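You operate a simulated robot arm through the tools that you are given. There is no shell and no other tool.

You are at the controls of a simulated robot arm. One attempt, no reset.

Task
Rub off the chalk stain under the measuring jug.
Fine: lift the jug aside on to the green mat; rub with the polishing pad and lay it back where it was; stand the jug back where it stood; no spill. Set down upright: measuring jug. What is to be rubbed or washed off counts as gone when no trace of it is left.

It is judged by the outcome, as a careful person would: the job done as asked, and still so three seconds after it is handed in. It fails if anything else is knocked over, pushed out of place, dropped, spilled or broken.

Robot
A 6-joint arm with a two-finger gripper, fixed in place. Base frame: the origin is on the floor under the middle of its stand, x ahead of it, y to its left, z up. Readings come in m, rad, newtons and seconds.
It reaches about 1.572 m from its shoulder. Its first joint turns from -2.897 to 2.897 rad. Payload 2.45 kg.
Tool frame: the origin (TCP) lies between the finger pads and is the grasp point; the fingertips stand 0.02 m ahead of it; z points along the fingers, y is the line along which they close. The gripper opens to 0.14 m; its body begins 0.168 m behind the TCP.
Orientation is told as [roll, pitch, yaw] about the base's x, y, z axes, in that order, counted from this pose: with the fingers straight down and closing along the base's y, the tool's x points along the base's -x, its y along +y and its z along -z.

Tools
- The arm moves only by the tool arm_command. Its arguments are lists of equal length, an entry for each row: "linear": the shift along the tool's x, y, z in units of 150 mm (1.0 is 150 mm), a list of three; "delta_rot": the turn, a rotation vector about the tool's x, y, z in units of 45 degrees (1.0 is 45 degrees), a list of three. In form: {"linear": [[tx, ty, tz], ...], "delta_rot": [[ax, ay, az], ...]}. A call has 1 to 20 rows; each row is the pose to reach, as a shift and turn from the pose commanded when the call began, along the tool's axes at that moment. "claw" is the opening, from 0 (shut) to 1 (fully open), set as the call begins (left out, the last holds). A call with a number of a shift or a turn outside -1 to 1 is refused whole. A row lasts 0.2 s, in which the tool goes at most 0.05 m and 0.15 rad; a call with a longer step from one row to the next is refused whole, and so is a gripper value outside its range. Where a pose cannot be reached the arm comes as near as it can. A force on the tool above 40 N (or 10 N above the force at the start of the call, whichever is more), or a blocked arm, ends the call early, and 0.2 s more pass. Each finger travels about 0.045 m/s and halts on what it meets, pressing with about 42 N; the grip force reading is that of the motor and also rises with nothing between the fingers. The clock runs only during rows and for 0.2 s after the last one: add rows that repeat a pose to give the fingers time. The reply holds the time, the measured pose of the TCP, the force on the tool along the base axes, the opening and the grip force, in the units named above and with some noise, with the torque about the TCP (base axes, N m) and any sound that the robot's microphone picked up.
- Cameras (640 x 400 px; columns grow to the right, rows downward): "scene" is fixed at [0.4133, 0.4947, 1.6488]; the picture's right is [-0.28, -0.96, 0.00], its down [-0.62, 0.18, -0.76] and it looks along [0.73, -0.22, -0.65] (base axes); focal length 358 px, centre (320, 200). "wrist" rides on the gripper at [0.078, 0.011, -0.209] in the tool frame; the picture's right is [-0.14, 0.99, 0.00], its down [-0.92, -0.13, -0.37] and it looks along [-0.37, -0.05, 0.93] (tool axes); focal length 280 px, centre (320, 200). There is no depth. A picture from a camera that has moved, and an enlarged one, comes with that camera's place and axes in the base frame and with its lens. The place of the scene camera against the robot may be out by one fixed shift of up to 0.025 m in any direction.
- get_image(camera): a new picture of that camera. It takes no simulated time.
- close_up(camera, box): a new picture of the part [left, top, right, bottom] of that camera's present view, enlarged. It takes no simulated time.
- job_done(): hands the job in; it is judged then, once.

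Nothing tells you positions but the pictures and the camera data. Unless the task says otherwise, let go and move clear before handing in.

The tools are called after ">>>" by a JSON object that holds its "op" and its "data". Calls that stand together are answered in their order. arm_command: Moves the arm, as the interface text tells. Its arguments: {"type":"object","properties":{"linear":{"type":"array"},"delta_rot":{"type":"array"},"claw":{"type":"number"}},"required":["linear","delta_rot"]} The other tools are called the same way: get_image (camera) takes a picture; close_up (camera, box) takes an enlarged picture of a part of a camera's view; job_done () hands the job in.

At the start:

```text
time_s: 0.0
ee_pos: [0.8054, -0.141, 1.2258]
tool_rot: [-0.001, 0.0, 0.001]
ft_force: [-0.7, 0.0, -0.2]
torque: [-0.04, -0.01, 0.0]
opening: 0.1399
gripper_force: 0.0
```

scene: 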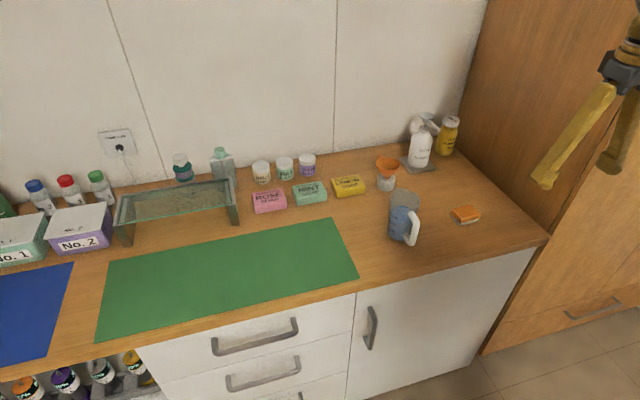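
wrist: 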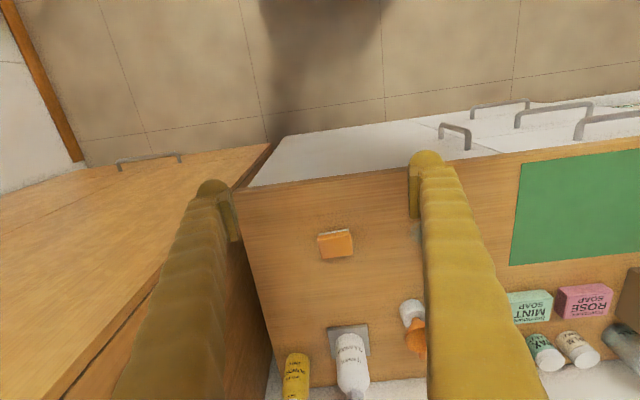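

I see a counter with a green mat, a measuring jug with a handle near the right, an orange pad to the right of it, and soaps and bottles along the wall. I'll take close-ups first to locate things exactly.

>>> {"op": "close_up", "data": {"camera": "scene", "box": [340, 150, 500, 250]}}

>>> {"op": "close_up", "data": {"camera": "wrist", "box": [240, 180, 480, 330]}}

>>> {"op": "close_up", "data": {"camera": "scene", "box": [80, 200, 400, 400]}}

```text
4.00 times, centred on (420, 200) of scene
camera zoom: at [0.4133, 0.4947, 1.6488], right [-0.28, -0.96, 0.0], down [-0.62, 0.18, -0.76], along [0.73, -0.22, -0.65], focal length 1434 px, centre (-80, 200)
```

zoom: 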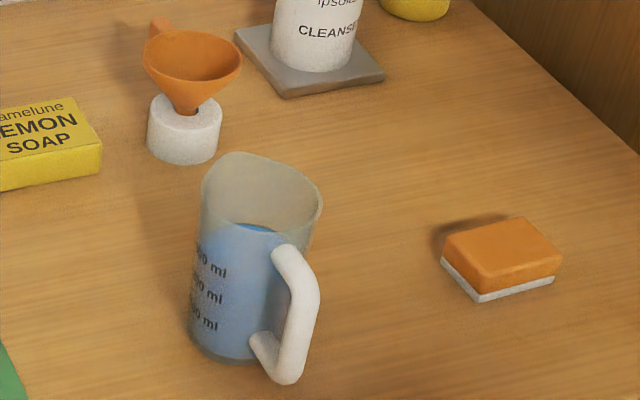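

```text
2.67 times, centred on (360, 255) of wrist
camera zoom: at [0.7259, -0.131, 1.4351], right [0.14, 0.99, 0.0], down [0.92, -0.13, 0.37], along [0.37, -0.05, -0.93], focal length 748 px, centre (213, 53)
```

zoom: 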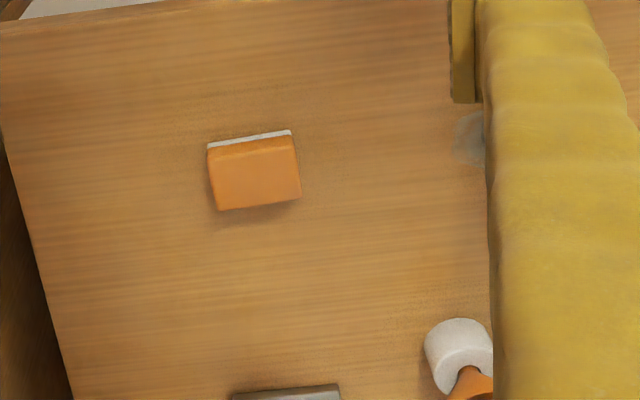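

```text
2.00 times, centred on (240, 300) of scene
camera zoom: at [0.4133, 0.4947, 1.6488], right [-0.28, -0.96, 0.0], down [-0.62, 0.18, -0.76], along [0.73, -0.22, -0.65], focal length 717 px, centre (480, 0)
```

zoom: 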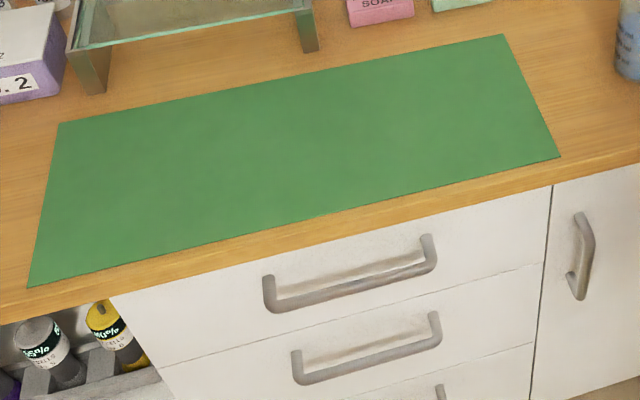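

The jug looks to be around (1.04, 0.07), the pad around (1.035, -0.14), and the counter top about z = 0.90. I'll move sideways at the current height so the wrist camera looks at the jug between the fingers.

>>> {"op": "arm_command", "data": {"linear": [[0, 0.2, 0], [0, 0.4, 0], [0, 0.6, 0], [0, 0.8, 0], [0, 1.0, 0]], "delta_rot": [[0, 0, 0], [0, 0, 0], [0, 0, 0], [0, 0, 0], [0, 0, 0]], "claw": 1}}

>>> {"op": "arm_command", "data": {"linear": [[0, 0.2, 0], [0, 0.4, 0], [0, 0.4, 0]], "delta_rot": [[0, 0, 0], [0, 0, 0], [0, 0, 0]]}}

>>> {"op": "get_image", "data": {"camera": "wrist"}}

>>> {"op": "get_image", "data": {"camera": "scene"}}

```text
time_s: 1.2
ee_pos: [0.8061, 0.0099, 1.2251]
tool_rot: [-0.002, 0.0, 0.0]
ft_force: [0.7, -0.7, -0.2]
torque: [-0.01, 0.0, 0.01]
opening: 0.1403
gripper_force: 0.0
```

```text
time_s: 2.0
ee_pos: [0.8058, 0.0684, 1.2259]
tool_rot: [-0.001, 0.0, 0.0]
ft_force: [1.0, 0.7, -0.2]
torque: [-0.01, 0.01, -0.01]
opening: 0.1399
gripper_force: 0.0
```

```text
taken
camera wrist: at [0.7258, 0.0787, 1.435], right [0.14, 0.99, 0.0], down [0.92, -0.13, 0.37], along [0.37, -0.05, -0.93], focal length 280 px, centre (320, 200)
```

wrist: 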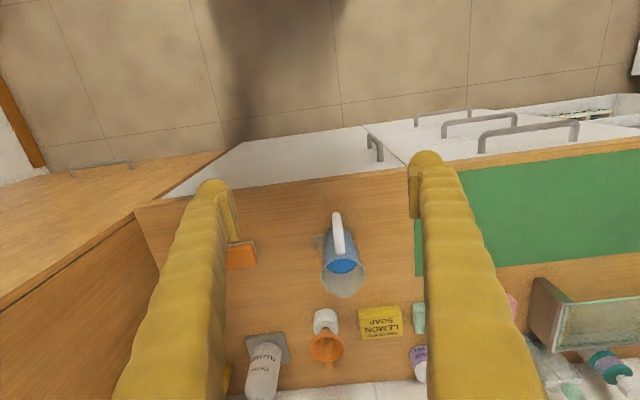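

```text
taken
```

scene: 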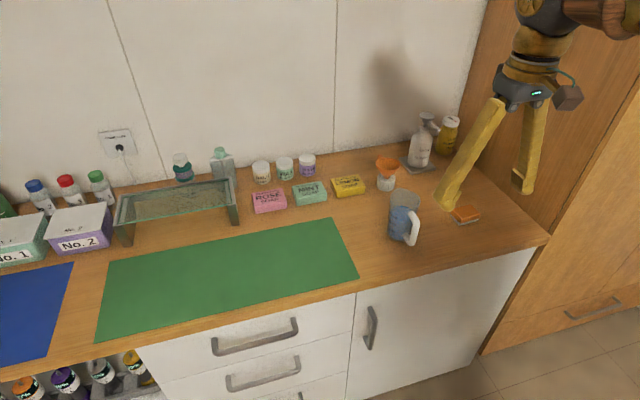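

>>> {"op": "close_up", "data": {"camera": "wrist", "box": [270, 190, 430, 290]}}

>>> {"op": "close_up", "data": {"camera": "wrist", "box": [310, 205, 374, 245]}}

```text
4.00 times, centred on (350, 240) of wrist
camera zoom: at [0.7258, 0.0787, 1.435], right [0.14, 0.99, 0.0], down [0.92, -0.13, 0.37], along [0.37, -0.05, -0.93], focal length 1122 px, centre (200, 40)
```

zoom: 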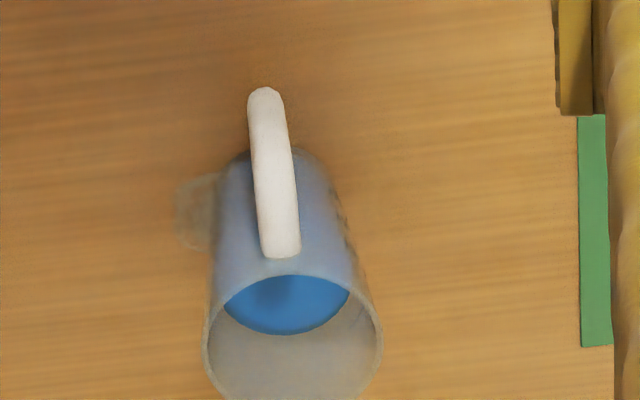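

```text
10.00 times, centred on (342, 225) of wrist
camera zoom: at [0.7258, 0.0787, 1.435], right [0.14, 0.99, 0.0], down [0.92, -0.13, 0.37], along [0.37, -0.05, -0.93], focal length 2804 px, centre (100, -50)
```

zoom: 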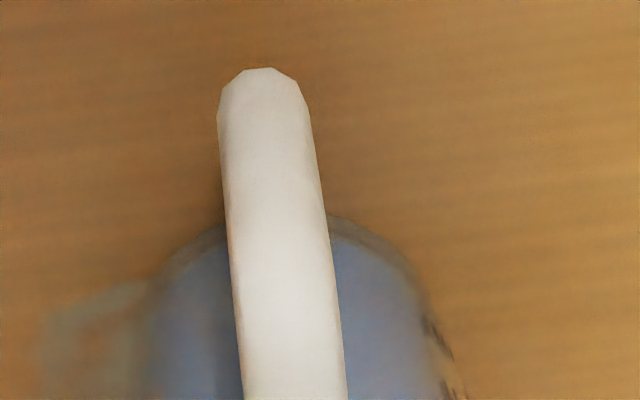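

The stain peeks out beside the jug's right-hand side, and the jug's handle points back toward the robot. I'll take a few more crops to pin down the rim and the bottom.

>>> {"op": "close_up", "data": {"camera": "wrist", "box": [264, 220, 424, 320]}}

>>> {"op": "close_up", "data": {"camera": "scene", "box": [372, 180, 436, 260]}}

```text
4.00 times, centred on (344, 270) of wrist
camera zoom: at [0.7258, 0.0787, 1.435], right [0.14, 0.99, 0.0], down [0.92, -0.13, 0.37], along [0.37, -0.05, -0.93], focal length 1122 px, centre (224, -80)
```

zoom: 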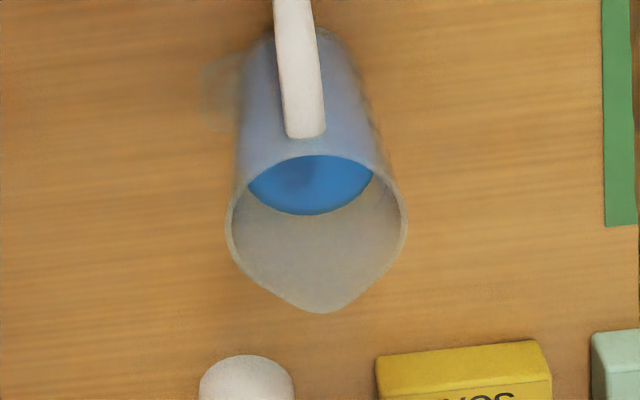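

```text
5.00 times, centred on (404, 220) of scene
camera zoom: at [0.4133, 0.4947, 1.6488], right [-0.28, -0.96, 0.0], down [-0.62, 0.18, -0.76], along [0.73, -0.22, -0.65], focal length 1792 px, centre (-100, 100)
```

zoom: 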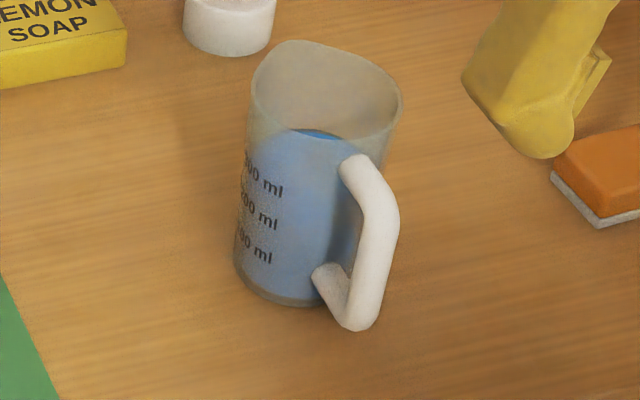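

The rim centre comes out near (1.031, 0.077), with the rim around z = 1.035 and a diameter of about 0.078. The handle points along -x, so closing along y suits the grasp. I'll move over the jug at the safe height and check.

>>> {"op": "arm_command", "data": {"linear": [[-0.2, 0, 0], [-0.4, 0, 0], [-0.6, 0, 0], [-0.8, 0, 0], [-1.0, 0, 0]], "delta_rot": [[0, 0, 0], [0, 0, 0], [0, 0, 0], [0, 0, 0], [0, 0, 0]]}}

>>> {"op": "arm_command", "data": {"linear": [[-0.25, 0.03, 0], [-0.5, 0.057, 0], [-0.5, 0.057, 0]], "delta_rot": [[0, 0, 0], [0, 0, 0], [0, 0, 0]]}}

>>> {"op": "get_image", "data": {"camera": "wrist"}}

>>> {"op": "get_image", "data": {"camera": "scene"}}

```text
time_s: 3.2
ee_pos: [0.9551, 0.0683, 1.2271]
tool_rot: [-0.001, -0.001, 0.0]
ft_force: [0.4, -0.6, 0.7]
torque: [-0.01, -0.1, 0.0]
opening: 0.14
gripper_force: 0.1
```

```text
time_s: 4.0
ee_pos: [1.031, 0.076, 1.2258]
tool_rot: [-0.001, 0.0, -0.001]
ft_force: [-0.1, -0.1, 0.5]
torque: [0.02, -0.01, 0.0]
opening: 0.1401
gripper_force: 0.0
```

```text
taken
camera wrist: at [0.951, 0.0878, 1.4347], right [0.14, 0.99, 0.0], down [0.92, -0.13, 0.37], along [0.37, -0.05, -0.93], focal length 280 px, centre (320, 200)
```

wrist: 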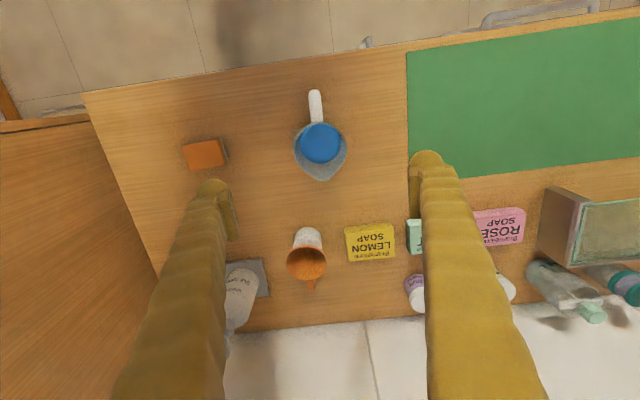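

```text
taken
```

scene: 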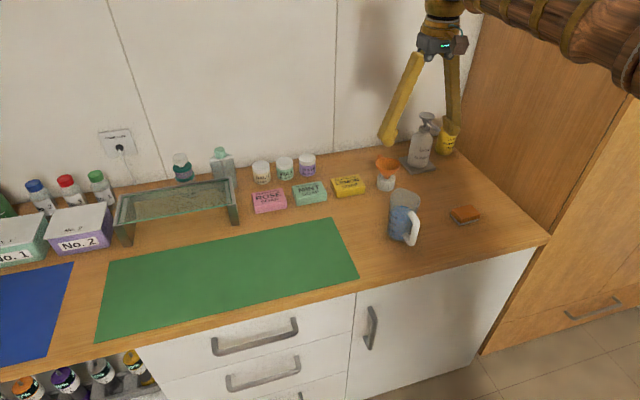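

The wrist view now shows the jug, pad and mat clearly. I'll take close-ups of the jug and the pad to measure them precisely.

>>> {"op": "close_up", "data": {"camera": "wrist", "box": [270, 80, 398, 192]}}

>>> {"op": "close_up", "data": {"camera": "wrist", "box": [164, 120, 244, 184]}}

>>> {"op": "close_up", "data": {"camera": "wrist", "box": [390, 10, 640, 190]}}

```text
3.57 times, centred on (334, 136) of wrist
camera zoom: at [0.951, 0.0878, 1.4347], right [0.14, 0.99, 0.0], down [0.92, -0.13, 0.37], along [0.37, -0.05, -0.93], focal length 1001 px, centre (270, 429)
```

zoom: 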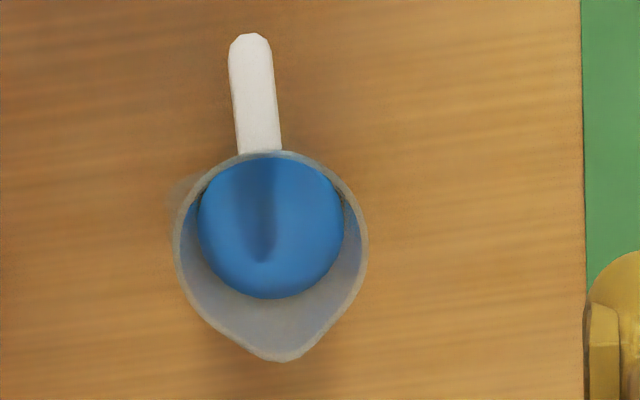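

```text
6.25 times, centred on (204, 152) of wrist
camera zoom: at [0.951, 0.0878, 1.4347], right [0.14, 0.99, 0.0], down [0.92, -0.13, 0.37], along [0.37, -0.05, -0.93], focal length 1752 px, centre (1045, 500)
```

zoom: 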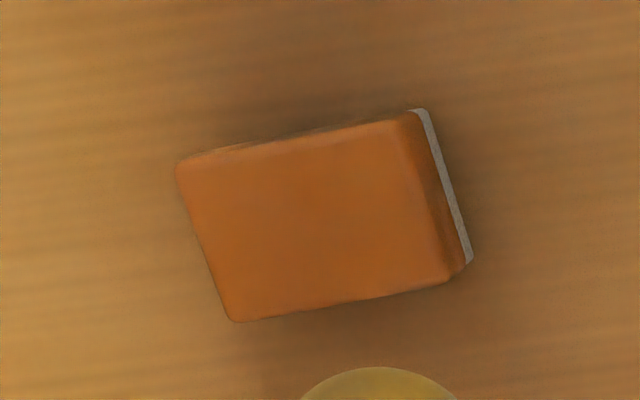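

```text
2.22 times, centred on (515, 100) of wrist
camera zoom: at [0.951, 0.0878, 1.4347], right [0.14, 0.99, 0.0], down [0.92, -0.13, 0.37], along [0.37, -0.05, -0.93], focal length 623 px, centre (-113, 422)
```

zoom: 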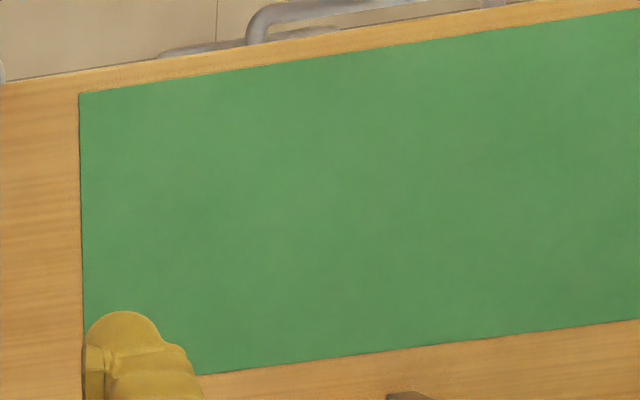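

The rim triangulates to (1.033, 0.077, 1.031), the pad top to z ≈ 0.926, and the counter to about 0.906. The mat's right edge is at y ≈ 0.24. I'll start lowering over the jug with the fingers open.

>>> {"op": "arm_command", "data": {"linear": [[-0.013, 0.003, 0.2], [-0.013, 0.003, 0.4], [-0.013, 0.003, 0.6], [-0.013, 0.003, 0.8], [-0.013, 0.003, 1.0], [-0.013, 0.003, 1.0]], "delta_rot": [[0, 0, 0], [0, 0, 0], [0, 0, 0], [0, 0, 0], [0, 0, 0], [0, 0, 0]]}}

>>> {"op": "get_image", "data": {"camera": "wrist"}}

>>> {"op": "close_up", "data": {"camera": "scene", "box": [340, 90, 500, 260]}}

```text
time_s: 5.4
ee_pos: [1.0323, 0.0779, 1.0756]
tool_rot: [-0.002, 0.0, 0.0]
ft_force: [-0.5, -0.2, 0.0]
torque: [-0.01, -0.03, -0.03]
opening: 0.1398
gripper_force: 0.0
```

```text
taken
camera wrist: at [0.9534, 0.088, 1.2841], right [0.14, 0.99, 0.0], down [0.92, -0.13, 0.37], along [0.37, -0.05, -0.93], focal length 280 px, centre (320, 200)
```

wrist: 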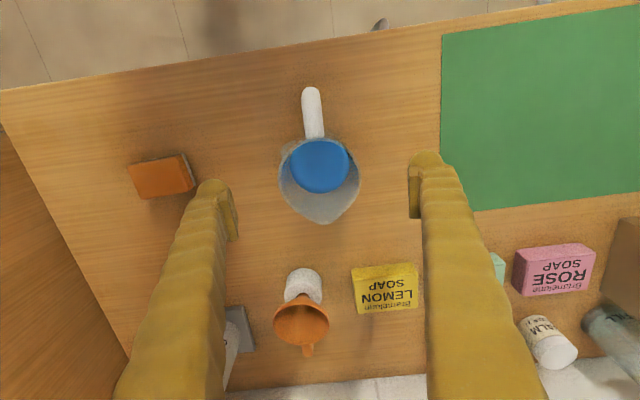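

```text
2.35 times, centred on (420, 175) of scene
camera zoom: at [0.4133, 0.4947, 1.6488], right [-0.28, -0.96, 0.0], down [-0.62, 0.18, -0.76], along [0.73, -0.22, -0.65], focal length 843 px, centre (85, 259)
```

zoom: 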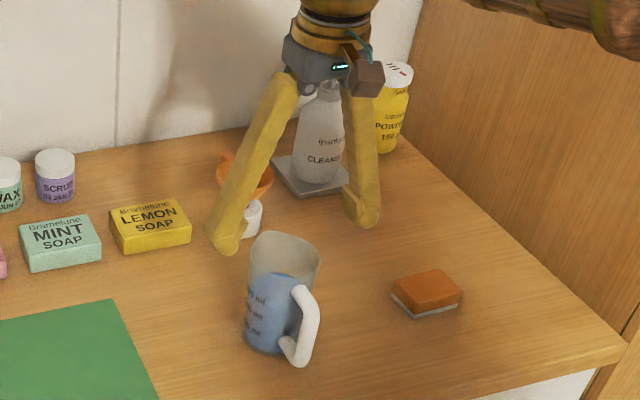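

The fingers straddle the jug evenly and nothing else is near. I'll go down the remaining 0.10 m to grip about 5–6 cm below the rim.

>>> {"op": "arm_command", "data": {"linear": [[0, 0, 0.15], [0, 0, 0.3], [0, 0, 0.45], [0, 0, 0.58], [0, 0, 0.67], [0, 0, 0.67]], "delta_rot": [[0, 0, 0], [0, 0, 0], [0, 0, 0], [0, 0, 0], [0, 0, 0], [0, 0, 0]]}}

>>> {"op": "get_image", "data": {"camera": "wrist"}}

>>> {"op": "close_up", "data": {"camera": "scene", "box": [340, 120, 500, 260]}}

```text
time_s: 6.8
ee_pos: [1.0318, 0.0779, 0.9743]
tool_rot: [-0.002, 0.001, 0.0]
ft_force: [-0.6, 0.6, -0.2]
torque: [-0.01, 0.01, 0.02]
opening: 0.1399
gripper_force: 0.0
```

```text
taken
camera wrist: at [0.9526, 0.0876, 1.1839], right [0.14, 0.99, 0.0], down [0.92, -0.13, 0.37], along [0.37, -0.05, -0.93], focal length 280 px, centre (320, 200)
```

wrist: 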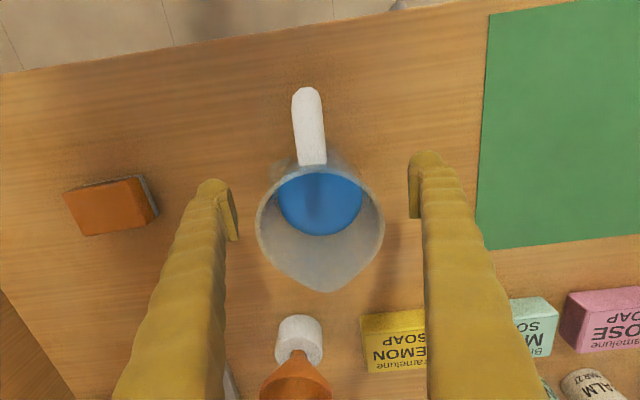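

```text
2.86 times, centred on (420, 190) of scene
camera zoom: at [0.4133, 0.4947, 1.6488], right [-0.28, -0.96, 0.0], down [-0.62, 0.18, -0.76], along [0.73, -0.22, -0.65], focal length 1024 px, centre (34, 229)
```

zoom: 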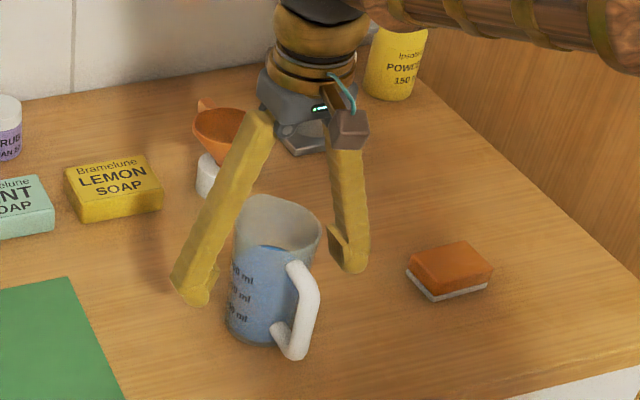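

The fingers are around the jug's body, well clear of it and the handle. Now I'll close the gripper on it.

>>> {"op": "arm_command", "data": {"linear": [[0, 0, 0], [0, 0, 0], [0, 0, 0], [0, 0, 0], [0, 0, 0], [0, 0, 0], [0, 0, 0], [0, 0, 0], [0, 0, 0]], "delta_rot": [[0, 0, 0], [0, 0, 0], [0, 0, 0], [0, 0, 0], [0, 0, 0], [0, 0, 0], [0, 0, 0], [0, 0, 0], [0, 0, 0]], "claw": 0}}

>>> {"op": "get_image", "data": {"camera": "wrist"}}

>>> {"op": "close_up", "data": {"camera": "scene", "box": [340, 120, 500, 260]}}

```text
time_s: 8.8
ee_pos: [1.0317, 0.077, 0.9754]
tool_rot: [0.0, 0.001, 0.001]
ft_force: [1.2, -0.4, 1.3]
torque: [0.02, 0.02, 0.0]
opening: 0.0881
gripper_force: 41.9
```

```text
taken
camera wrist: at [0.9526, 0.0876, 1.1842], right [0.14, 0.99, 0.0], down [0.92, -0.13, 0.37], along [0.37, -0.05, -0.93], focal length 280 px, centre (320, 200)
```

wrist: 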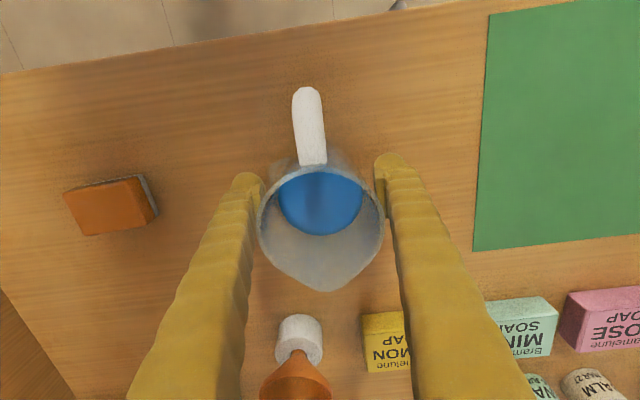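

```text
2.86 times, centred on (420, 190) of scene
camera zoom: at [0.4133, 0.4947, 1.6488], right [-0.28, -0.96, 0.0], down [-0.62, 0.18, -0.76], along [0.73, -0.22, -0.65], focal length 1024 px, centre (34, 229)
```

zoom: 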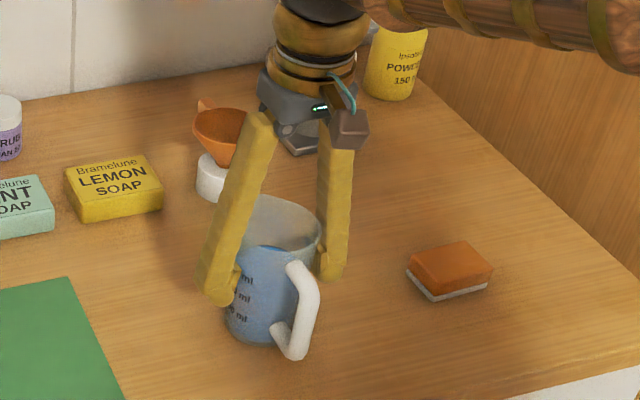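

The grip is on at an opening of 0.088 with 42 N, and the jug hasn't moved. I'll lift it slowly by 2 cm first to check that it holds.

>>> {"op": "arm_command", "data": {"linear": [[0, 0, -0.01], [0, 0, -0.03], [0, 0, -0.06], [0, 0, -0.1], [0, 0, -0.13], [0, 0, -0.14], [0, 0, -0.14]], "delta_rot": [[0, 0, 0], [0, 0, 0], [0, 0, 0], [0, 0, 0], [0, 0, 0], [0, 0, 0], [0, 0, 0]]}}

>>> {"op": "get_image", "data": {"camera": "wrist"}}

>>> {"op": "close_up", "data": {"camera": "scene", "box": [340, 120, 500, 260]}}

```text
time_s: 10.4
ee_pos: [1.0323, 0.0777, 0.996]
tool_rot: [-0.001, 0.001, -0.001]
ft_force: [-0.9, 0.0, -3.7]
torque: [0.05, -0.05, 0.01]
opening: 0.088
gripper_force: 41.5
```

```text
taken
camera wrist: at [0.9528, 0.0879, 1.2054], right [0.14, 0.99, 0.0], down [0.92, -0.13, 0.37], along [0.37, -0.05, -0.93], focal length 280 px, centre (320, 200)
```

wrist: 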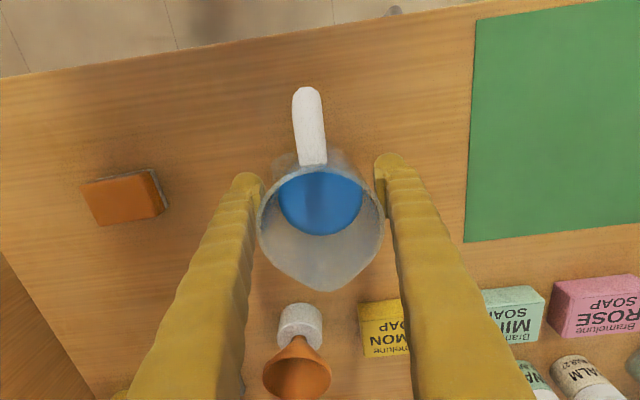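

```text
2.86 times, centred on (420, 190) of scene
camera zoom: at [0.4133, 0.4947, 1.6488], right [-0.28, -0.96, 0.0], down [-0.62, 0.18, -0.76], along [0.73, -0.22, -0.65], focal length 1024 px, centre (34, 229)
```

zoom: 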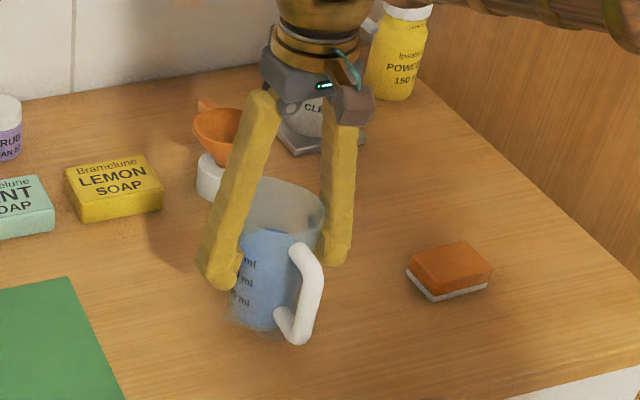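

The jug is lifted cleanly and steady in the grip, with a weight of about 3.7 N. I'll raise it another 5 cm and carry it gently toward the mat.

>>> {"op": "arm_command", "data": {"linear": [[0, 0, -0.03], [0, 0, -0.09], [0, 0, -0.16], [0, 0, -0.23], [0, 0, -0.29], [0, 0, -0.32], [0, 0, -0.333], [0, 0, -0.333]], "delta_rot": [[0, 0, 0], [0, 0, 0], [0, 0, 0], [0, 0, 0], [0, 0, 0], [0, 0, 0], [0, 0, 0], [0, 0, 0]]}}

>>> {"op": "arm_command", "data": {"linear": [[0, 0.02, 0], [0, 0.06, 0], [0, 0.12, 0], [0, 0.2, 0], [0, 0.3, 0], [0, 0.4, 0], [0, 0.5, 0], [0, 0.6, 0], [0, 0.7, 0], [0, 0.79, 0], [0, 0.86, 0], [0, 0.91, 0], [0, 0.94, 0], [0, 0.95, 0], [0, 0.95, 0]], "delta_rot": [[0, 0, 0], [0, 0, 0], [0, 0, 0], [0, 0, 0], [0, 0, 0], [0, 0, 0], [0, 0, 0], [0, 0, 0], [0, 0, 0], [0, 0, 0], [0, 0, 0], [0, 0, 0], [0, 0, 0], [0, 0, 0], [0, 0, 0]]}}

>>> {"op": "arm_command", "data": {"linear": [[0, 0.02, 0], [0, 0.06, 0], [0, 0.12, 0], [0, 0.2, 0], [0, 0.3, 0], [0, 0.4, 0], [0, 0.5, 0], [0, 0.6, 0], [0, 0.7, 0], [0, 0.79, 0], [0, 0.86, 0], [0, 0.91, 0], [0, 0.94, 0], [0, 0.95, 0], [0, 0.95, 0]], "delta_rot": [[0, 0, 0], [0, 0, 0], [0, 0, 0], [0, 0, 0], [0, 0, 0], [0, 0, 0], [0, 0, 0], [0, 0, 0], [0, 0, 0], [0, 0, 0], [0, 0, 0], [0, 0, 0], [0, 0, 0], [0, 0, 0], [0, 0, 0]]}}

>>> {"op": "get_image", "data": {"camera": "wrist"}}

>>> {"op": "get_image", "data": {"camera": "scene"}}

```text
time_s: 12.2
ee_pos: [1.0325, 0.0786, 1.0468]
tool_rot: [-0.004, 0.0, -0.001]
ft_force: [0.7, -0.6, -4.2]
torque: [0.0, -0.06, -0.02]
opening: 0.0877
gripper_force: 41.9
```

```text
time_s: 15.4
ee_pos: [1.0326, 0.2211, 1.0466]
tool_rot: [-0.001, 0.002, 0.001]
ft_force: [0.0, 0.1, -4.2]
torque: [-0.01, -0.09, -0.01]
opening: 0.0876
gripper_force: 42.3
```

```text
time_s: 18.6
ee_pos: [1.0318, 0.3625, 1.0463]
tool_rot: [-0.003, -0.001, 0.0]
ft_force: [-0.3, 0.5, -3.5]
torque: [-0.03, -0.06, 0.02]
opening: 0.0878
gripper_force: 41.7
```

```text
taken
camera wrist: at [0.9525, 0.3733, 1.2551], right [0.14, 0.99, 0.0], down [0.92, -0.13, 0.37], along [0.37, -0.05, -0.93], focal length 280 px, centre (320, 200)
```

wrist: 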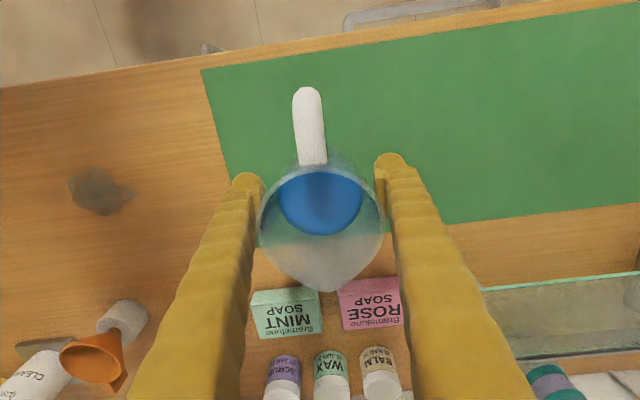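

```text
taken
```

scene: 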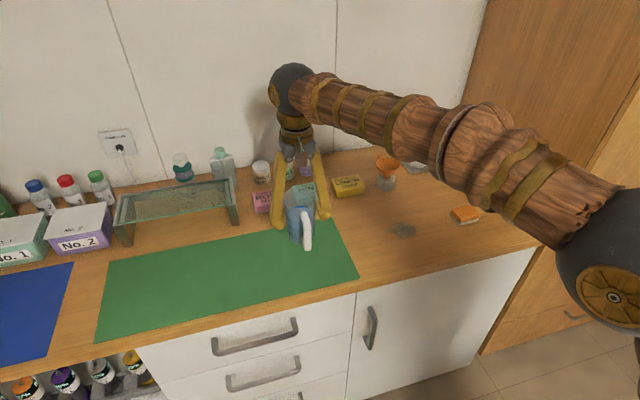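

The stain is now visible where the jug stood, at about (1.03, 0.08), and the jug is over the mat. I'll lower it to about 1 cm above the mat, then feel for contact in small steps.

>>> {"op": "arm_command", "data": {"linear": [[0, 0, 0.02], [0, 0, 0.07], [0, 0, 0.14], [0, 0, 0.21], [0, 0, 0.28], [0, 0, 0.34], [0, 0, 0.38], [0, 0, 0.4], [0, 0, 0.4]], "delta_rot": [[0, 0, 0], [0, 0, 0], [0, 0, 0], [0, 0, 0], [0, 0, 0], [0, 0, 0], [0, 0, 0], [0, 0, 0], [0, 0, 0]]}}

>>> {"op": "arm_command", "data": {"linear": [[0, 0, 0.01], [0, 0, 0.02], [0, 0, 0.03], [0, 0, 0.035], [0, 0, 0.04], [0, 0, 0.04]], "delta_rot": [[0, 0, 0], [0, 0, 0], [0, 0, 0], [0, 0, 0], [0, 0, 0], [0, 0, 0]]}}

```text
time_s: 20.6
ee_pos: [1.0323, 0.3633, 0.9852]
tool_rot: [-0.001, 0.0, -0.001]
ft_force: [-0.3, -0.1, -4.4]
torque: [0.0, -0.06, -0.01]
opening: 0.0878
gripper_force: 42.1
```

```text
time_s: 22.0
ee_pos: [1.0312, 0.3636, 0.9802]
tool_rot: [-0.002, 0.001, 0.0]
ft_force: [-0.5, 0.4, -4.4]
torque: [-0.01, -0.07, 0.04]
opening: 0.088
gripper_force: 42.1
```

>>> {"op": "arm_command", "data": {"linear": [[0, 0, 0.005], [0, 0, 0.01], [0, 0, 0.013], [0, 0, 0.013]], "delta_rot": [[0, 0, 0], [0, 0, 0], [0, 0, 0], [0, 0, 0]]}}

>>> {"op": "close_up", "data": {"camera": "scene", "box": [240, 170, 360, 260]}}

```text
time_s: 23.0
ee_pos: [1.031, 0.3617, 0.978]
tool_rot: [-0.002, 0.002, 0.001]
ft_force: [0.4, -0.2, -4.1]
torque: [-0.03, -0.07, -0.02]
opening: 0.0877
gripper_force: 42.4
```

```text
4.44 times, centred on (300, 215) of scene
camera zoom: at [0.4133, 0.4947, 1.6488], right [-0.28, -0.96, 0.0], down [-0.62, 0.18, -0.76], along [0.73, -0.22, -0.65], focal length 1593 px, centre (409, 133)
```

zoom: 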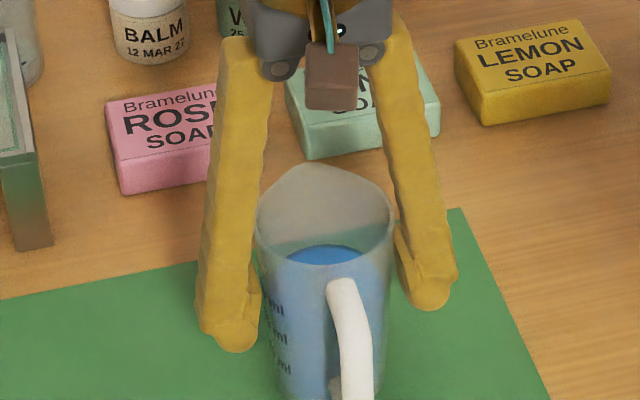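

There is no contact yet at z = 0.978, as expected for a thin mat. I'll continue in 1 mm steps.

>>> {"op": "arm_command", "data": {"linear": [[0, 0, 0.007], [0, 0, 0.007], [0, 0, 0.007]], "delta_rot": [[0, 0, 0], [0, 0, 0], [0, 0, 0]]}}

>>> {"op": "arm_command", "data": {"linear": [[0, 0, 0.005], [0, 0, 0.005], [0, 0, 0.005]], "delta_rot": [[0, 0, 0], [0, 0, 0], [0, 0, 0]]}}

```text
time_s: 23.8
ee_pos: [1.0327, 0.3619, 0.9777]
tool_rot: [-0.002, -0.001, -0.002]
ft_force: [-0.7, -0.6, 0.2]
torque: [-0.05, 0.13, 0.07]
opening: 0.0877
gripper_force: 42.2
```

```text
time_s: 24.6
ee_pos: [1.0324, 0.3634, 0.9778]
tool_rot: [0.0, -0.002, 0.0]
ft_force: [-0.3, -2.1, 13.3]
torque: [0.01, 0.4, 0.08]
opening: 0.0878
gripper_force: 41.8
```

The jug is resting on the mat, about 2 mm higher than the counter, with the force now pushing up. I'll ease off by under a millimetre and open the gripper.

>>> {"op": "arm_command", "data": {"linear": [[0, 0, -0.005], [0, 0, -0.005]], "delta_rot": [[0, 0, 0], [0, 0, 0]]}}

>>> {"op": "arm_command", "data": {"linear": [[0, 0, 0], [0, 0, 0], [0, 0, 0], [0, 0, 0], [0, 0, 0], [0, 0, 0]], "delta_rot": [[0, 0, 0], [0, 0, 0], [0, 0, 0], [0, 0, 0], [0, 0, 0], [0, 0, 0]], "claw": 1}}

>>> {"op": "get_image", "data": {"camera": "wrist"}}

>>> {"op": "close_up", "data": {"camera": "scene", "box": [240, 170, 400, 270]}}

```text
time_s: 25.2
ee_pos: [1.032, 0.3628, 0.9774]
tool_rot: [0.0, -0.001, 0.001]
ft_force: [4.1, 0.1, 7.1]
torque: [0.06, -0.09, -0.01]
opening: 0.0878
gripper_force: 42.0
```

```text
time_s: 26.6
ee_pos: [1.0321, 0.3633, 0.9768]
tool_rot: [-0.001, -0.001, 0.0]
ft_force: [0.7, -0.4, -0.3]
torque: [0.03, -0.01, 0.02]
opening: 0.1401
gripper_force: 0.1
```

```text
taken
camera wrist: at [0.9524, 0.3729, 1.1862], right [0.14, 0.99, 0.0], down [0.92, -0.13, 0.37], along [0.37, -0.05, -0.93], focal length 280 px, centre (320, 200)
```

wrist: 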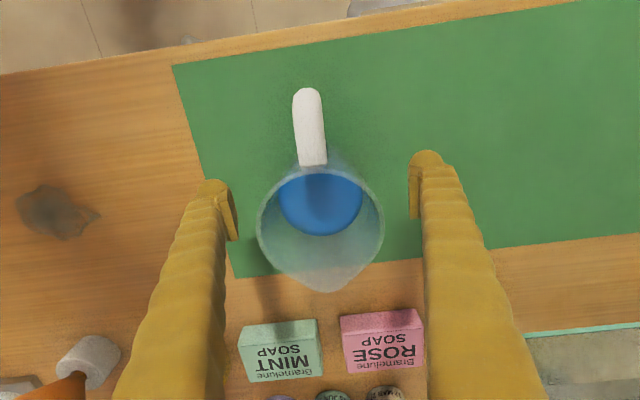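

```text
4.00 times, centred on (320, 220) of scene
camera zoom: at [0.4133, 0.4947, 1.6488], right [-0.28, -0.96, 0.0], down [-0.62, 0.18, -0.76], along [0.73, -0.22, -0.65], focal length 1434 px, centre (320, 120)
```

zoom: 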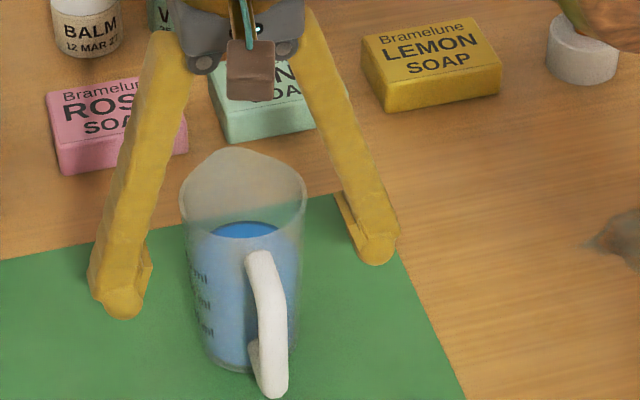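

The jug stands upright and untouched on the mat. I'll rise straight up clear of its rim, then move over to inspect the stain.

>>> {"op": "arm_command", "data": {"linear": [[0, 0, -0.1], [0, 0, -0.25], [0, 0, -0.45], [0, 0, -0.65], [0, 0, -0.85], [0, 0, -1.0]], "delta_rot": [[0, 0, 0], [0, 0, 0], [0, 0, 0], [0, 0, 0], [0, 0, 0], [0, 0, 0]]}}

>>> {"op": "arm_command", "data": {"linear": [[0, -0.2, -0.1], [0, -0.4, -0.2], [0, -0.6, -0.2], [0, -0.8, -0.2], [0, -1.0, -0.2]], "delta_rot": [[0, 0, 0], [0, 0, 0], [0, 0, 0], [0, 0, 0], [0, 0, 0]]}}

>>> {"op": "arm_command", "data": {"linear": [[0, -0.2, 0], [0, -0.4, 0], [0, -0.6, 0], [0, -0.8, 0], [0, -0.9, 0], [0, -0.9, 0]], "delta_rot": [[0, 0, 0], [0, 0, 0], [0, 0, 0], [0, 0, 0], [0, 0, 0], [0, 0, 0]]}}

>>> {"op": "get_image", "data": {"camera": "wrist"}}

>>> {"op": "get_image", "data": {"camera": "scene"}}

```text
time_s: 28.0
ee_pos: [1.0325, 0.3618, 1.1276]
tool_rot: [-0.001, 0.0, 0.0]
ft_force: [-0.4, -1.5, -0.5]
torque: [0.02, -0.02, 0.0]
opening: 0.1405
gripper_force: 0.0
```

```text
time_s: 29.2
ee_pos: [1.031, 0.213, 1.158]
tool_rot: [-0.003, 0.0, 0.002]
ft_force: [0.8, 0.1, -0.2]
torque: [-0.02, -0.02, 0.0]
opening: 0.14
gripper_force: 0.0
```

```text
time_s: 30.6
ee_pos: [1.0331, 0.0769, 1.1581]
tool_rot: [-0.002, 0.0, 0.0]
ft_force: [0.5, 0.3, 0.0]
torque: [-0.04, 0.02, 0.0]
opening: 0.1399
gripper_force: 0.2
```

```text
taken
camera wrist: at [0.953, 0.0878, 1.366], right [0.14, 0.99, 0.0], down [0.92, -0.13, 0.37], along [0.37, -0.05, -0.93], focal length 280 px, centre (320, 200)
```

wrist: 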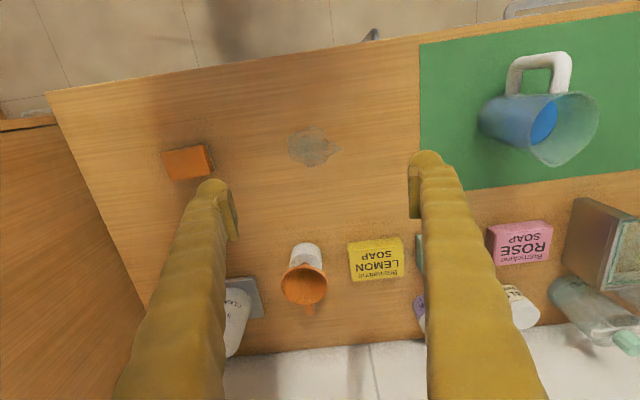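

```text
taken
```

scene: 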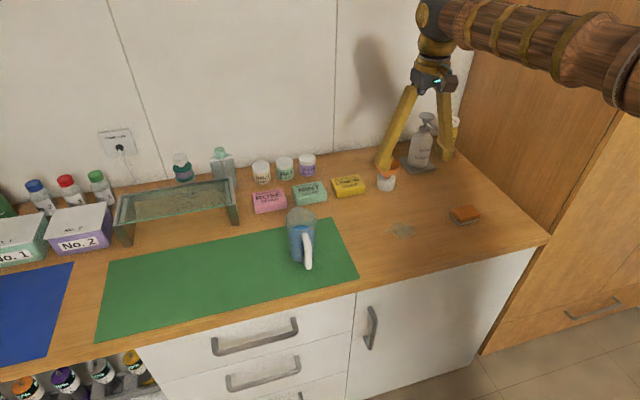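

>>> {"op": "close_up", "data": {"camera": "wrist", "box": [274, 115, 354, 179]}}

>>> {"op": "close_up", "data": {"camera": "wrist", "box": [144, 130, 234, 194]}}

>>> {"op": "close_up", "data": {"camera": "scene", "box": [370, 190, 500, 260]}}

```text
6.25 times, centred on (314, 147) of wrist
camera zoom: at [0.953, 0.0878, 1.366], right [0.14, 0.99, 0.0], down [0.92, -0.13, 0.37], along [0.37, -0.05, -0.93], focal length 1752 px, centre (358, 531)
```

zoom: 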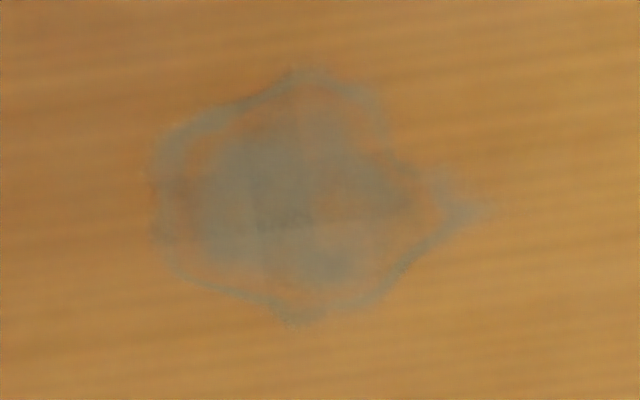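

```text
6.25 times, centred on (189, 162) of wrist
camera zoom: at [0.953, 0.0878, 1.366], right [0.14, 0.99, 0.0], down [0.92, -0.13, 0.37], along [0.37, -0.05, -0.93], focal length 1752 px, centre (1139, 438)
```

zoom: 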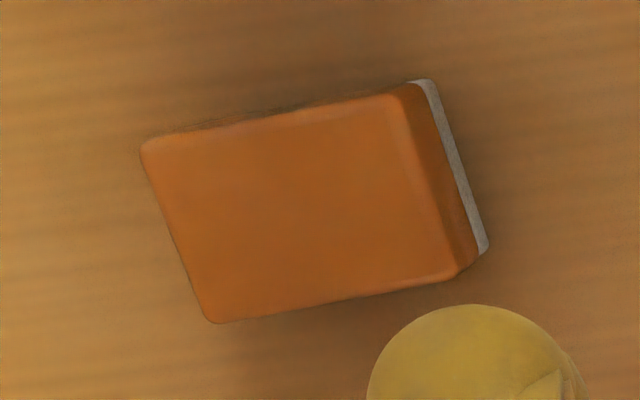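

```text
4.92 times, centred on (435, 225) of scene
camera zoom: at [0.4133, 0.4947, 1.6488], right [-0.28, -0.96, 0.0], down [-0.62, 0.18, -0.76], along [0.73, -0.22, -0.65], focal length 1764 px, centre (-246, 77)
```

zoom: 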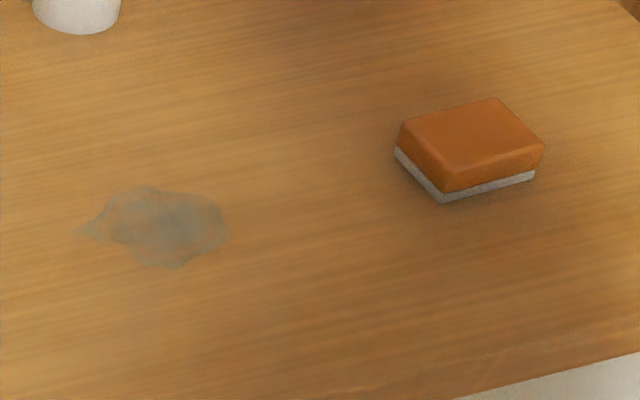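

The stain spans roughly x 1.005–1.076 and y 0.02–0.113. The pad's centre is near (1.036, -0.139), about 0.048 × 0.068 in size and turned about +2.5°. I'll move above the pad, matching its slight turn.

>>> {"op": "arm_command", "data": {"linear": [[0, -0.2, 0], [0, -0.4, 0], [0, -0.6, 0], [0, -0.8, 0], [0, -1.0, 0]], "delta_rot": [[0, 0, 0], [0, 0, 0], [0, 0, 0], [0, 0, 0], [0, 0, 0]]}}

>>> {"op": "arm_command", "data": {"linear": [[-0.012, -0.22, 0], [-0.024, -0.447, 0], [-0.024, -0.447, 0]], "delta_rot": [[0, 0, -0.028], [0, 0, -0.056], [0, 0, -0.056]]}}

>>> {"op": "get_image", "data": {"camera": "wrist"}}

>>> {"op": "close_up", "data": {"camera": "wrist", "box": [260, 100, 380, 190]}}

>>> {"op": "get_image", "data": {"camera": "scene"}}

```text
time_s: 31.8
ee_pos: [1.0318, -0.0726, 1.1574]
tool_rot: [-0.001, -0.001, 0.002]
ft_force: [-0.1, 0.4, -0.4]
torque: [-0.02, 0.02, 0.01]
opening: 0.14
gripper_force: 0.2
```

```text
time_s: 32.6
ee_pos: [1.0351, -0.1395, 1.1581]
tool_rot: [0.0, -0.001, 0.047]
ft_force: [0.0, -0.6, 0.7]
torque: [0.0, 0.01, -0.03]
opening: 0.1398
gripper_force: 0.1
```

```text
taken
camera wrist: at [0.9559, -0.1334, 1.3667], right [0.09, 1.0, 0.0], down [0.93, -0.09, 0.37], along [0.37, -0.04, -0.93], focal length 280 px, centre (320, 200)
```

wrist: 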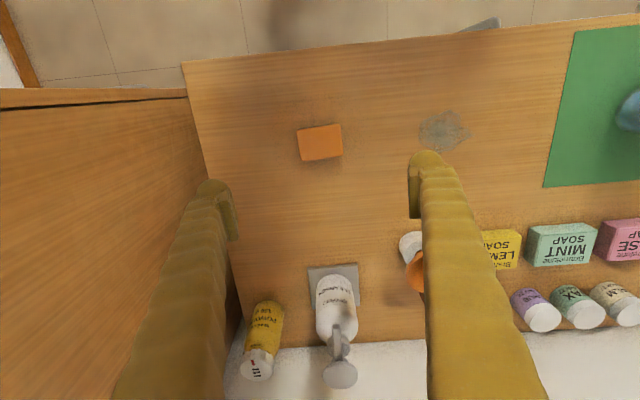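

```text
4.44 times, centred on (320, 145) of wrist
camera zoom: at [0.9559, -0.1334, 1.3667], right [0.09, 1.0, 0.0], down [0.93, -0.09, 0.37], along [0.37, -0.04, -0.93], focal length 1246 px, centre (320, 444)
```

zoom: 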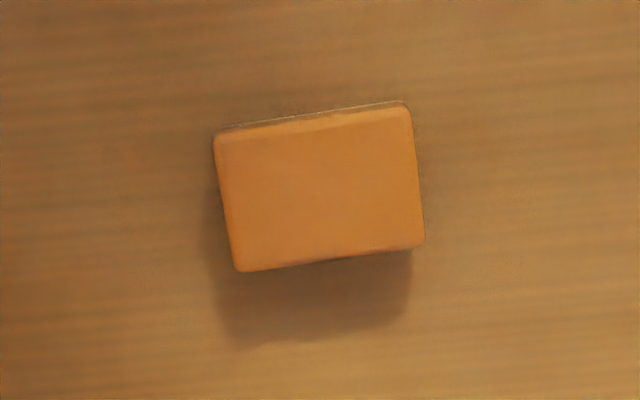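

```text
taken
```

scene: 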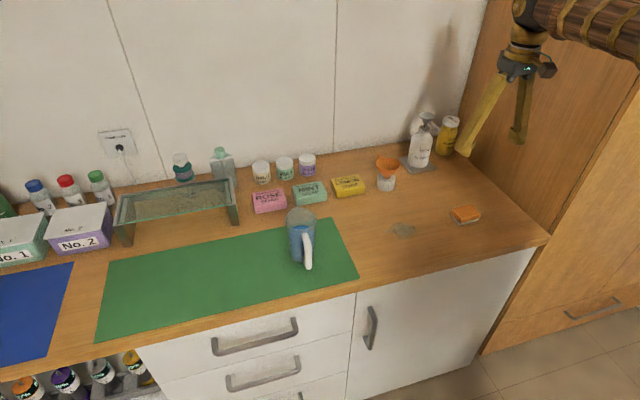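

The pad sits directly below the TCP and needs only about 1° more turn. I'll descend with the fingers open to just above the pad.

>>> {"op": "arm_command", "data": {"linear": [[0, 0, 0.2], [0, 0, 0.4], [0, 0, 0.6], [0, 0, 0.8], [0, 0, 1.0], [0, 0, 1.0]], "delta_rot": [[0, 0, -0.02], [0, 0, -0.02], [0, 0, -0.02], [0, 0, -0.02], [0, 0, -0.02], [0, 0, -0.02]]}}

>>> {"op": "arm_command", "data": {"linear": [[0, 0, 0.1], [0, 0, 0.2], [0, 0, 0.3], [0, 0, 0.38], [0, 0, 0.43], [0, 0, 0.43]], "delta_rot": [[0, 0, 0], [0, 0, 0], [0, 0, 0], [0, 0, 0], [0, 0, 0], [0, 0, 0]]}}

>>> {"op": "get_image", "data": {"camera": "wrist"}}

>>> {"op": "close_up", "data": {"camera": "scene", "box": [400, 140, 540, 240]}}

```text
time_s: 34.0
ee_pos: [1.0367, -0.1392, 1.0068]
tool_rot: [-0.003, 0.001, 0.061]
ft_force: [0.7, 0.0, -0.1]
torque: [0.01, 0.0, -0.01]
opening: 0.1395
gripper_force: 0.1
```

```text
time_s: 35.4
ee_pos: [1.0355, -0.1399, 0.943]
tool_rot: [-0.001, -0.001, 0.061]
ft_force: [0.4, 0.7, 0.6]
torque: [0.05, 0.01, 0.01]
opening: 0.14
gripper_force: 0.1
```

```text
taken
camera wrist: at [0.9559, -0.1338, 1.1518], right [0.08, 1.0, 0.0], down [0.93, -0.07, 0.37], along [0.37, -0.03, -0.93], focal length 280 px, centre (320, 200)
```

wrist: 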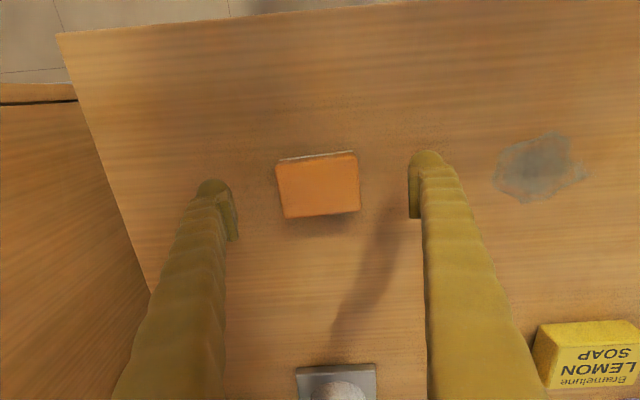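

```text
4.00 times, centred on (470, 190) of scene
camera zoom: at [0.4133, 0.4947, 1.6488], right [-0.28, -0.96, 0.0], down [-0.62, 0.18, -0.76], along [0.73, -0.22, -0.65], focal length 1434 px, centre (-280, 240)
```

zoom: 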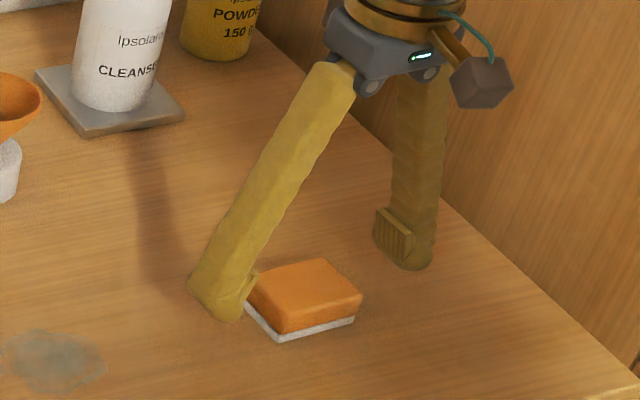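

The fingers straddle the pad well. I'll creep down in 2 mm steps and watch for any contact with the counter.

>>> {"op": "arm_command", "data": {"linear": [[0, 0, 0.013], [0, 0, 0.027], [0, 0, 0.04], [0, 0, 0.053], [0, 0, 0.053]], "delta_rot": [[0, 0, 0], [0, 0, 0], [0, 0, 0], [0, 0, 0], [0, 0, 0]]}}

>>> {"op": "close_up", "data": {"camera": "scene", "box": [430, 180, 510, 240]}}

```text
time_s: 36.6
ee_pos: [1.0357, -0.1392, 0.9354]
tool_rot: [-0.001, 0.001, 0.061]
ft_force: [-0.1, -0.4, -0.4]
torque: [-0.03, 0.01, -0.03]
opening: 0.1399
gripper_force: 0.1
```

```text
6.67 times, centred on (470, 210) of scene
camera zoom: at [0.4133, 0.4947, 1.6488], right [-0.28, -0.96, 0.0], down [-0.62, 0.18, -0.76], along [0.73, -0.22, -0.65], focal length 2389 px, centre (-680, 133)
```

zoom: 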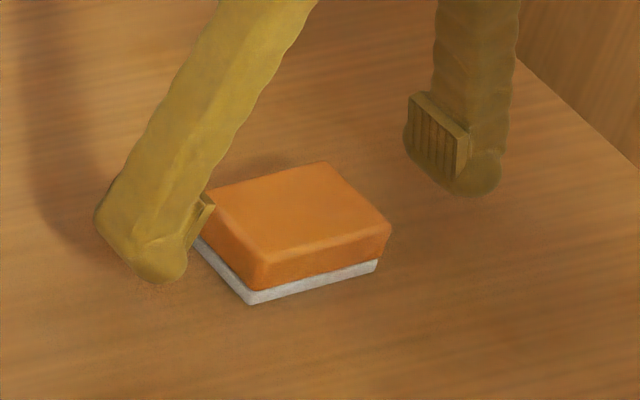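

No contact yet at z = 0.935. I'll keep going down in 1 mm steps.

>>> {"op": "arm_command", "data": {"linear": [[0, 0, 0.007], [0, 0, 0.014], [0, 0, 0.02], [0, 0, 0.02]], "delta_rot": [[0, 0, 0], [0, 0, 0], [0, 0, 0], [0, 0, 0]]}}

>>> {"op": "close_up", "data": {"camera": "scene", "box": [430, 180, 510, 240]}}

```text
time_s: 37.6
ee_pos: [1.0365, -0.1389, 0.9326]
tool_rot: [-0.003, 0.0, 0.061]
ft_force: [0.6, 0.2, 0.3]
torque: [0.01, 0.02, 0.05]
opening: 0.1402
gripper_force: 0.1
```

```text
6.67 times, centred on (470, 210) of scene
camera zoom: at [0.4133, 0.4947, 1.6488], right [-0.28, -0.96, 0.0], down [-0.62, 0.18, -0.76], along [0.73, -0.22, -0.65], focal length 2389 px, centre (-680, 133)
```

zoom: 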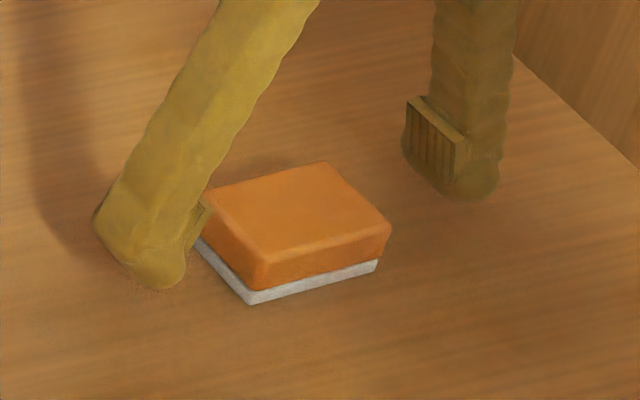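

Still clear, with the tips at about z 0.912. I'll feel for the counter with the fingertips in fine steps so that its height is known exactly.

>>> {"op": "arm_command", "data": {"linear": [[0, 0, 0.006], [0, 0, 0.012], [0, 0, 0.012]], "delta_rot": [[0, 0, 0], [0, 0, 0], [0, 0, 0]]}}

>>> {"op": "arm_command", "data": {"linear": [[0, 0, 0.006], [0, 0, 0.006]], "delta_rot": [[0, 0, 0], [0, 0, 0]]}}

>>> {"op": "arm_command", "data": {"linear": [[0, 0, 0.006], [0, 0, 0.006]], "delta_rot": [[0, 0, 0], [0, 0, 0]]}}

```text
time_s: 38.4
ee_pos: [1.0342, -0.1389, 0.9311]
tool_rot: [0.0, 0.0, 0.06]
ft_force: [0.0, -0.9, -0.6]
torque: [0.03, 0.02, 0.0]
opening: 0.1399
gripper_force: 0.0
```

```text
time_s: 39.0
ee_pos: [1.0356, -0.1397, 0.9298]
tool_rot: [-0.002, 0.001, 0.062]
ft_force: [-0.9, -0.4, 0.5]
torque: [0.01, 0.0, 0.0]
opening: 0.1401
gripper_force: 0.1
```

```text
time_s: 39.6
ee_pos: [1.0359, -0.1395, 0.9293]
tool_rot: [-0.002, 0.0, 0.061]
ft_force: [-0.5, 0.7, 0.3]
torque: [0.04, 0.0, -0.02]
opening: 0.1399
gripper_force: 0.0
```

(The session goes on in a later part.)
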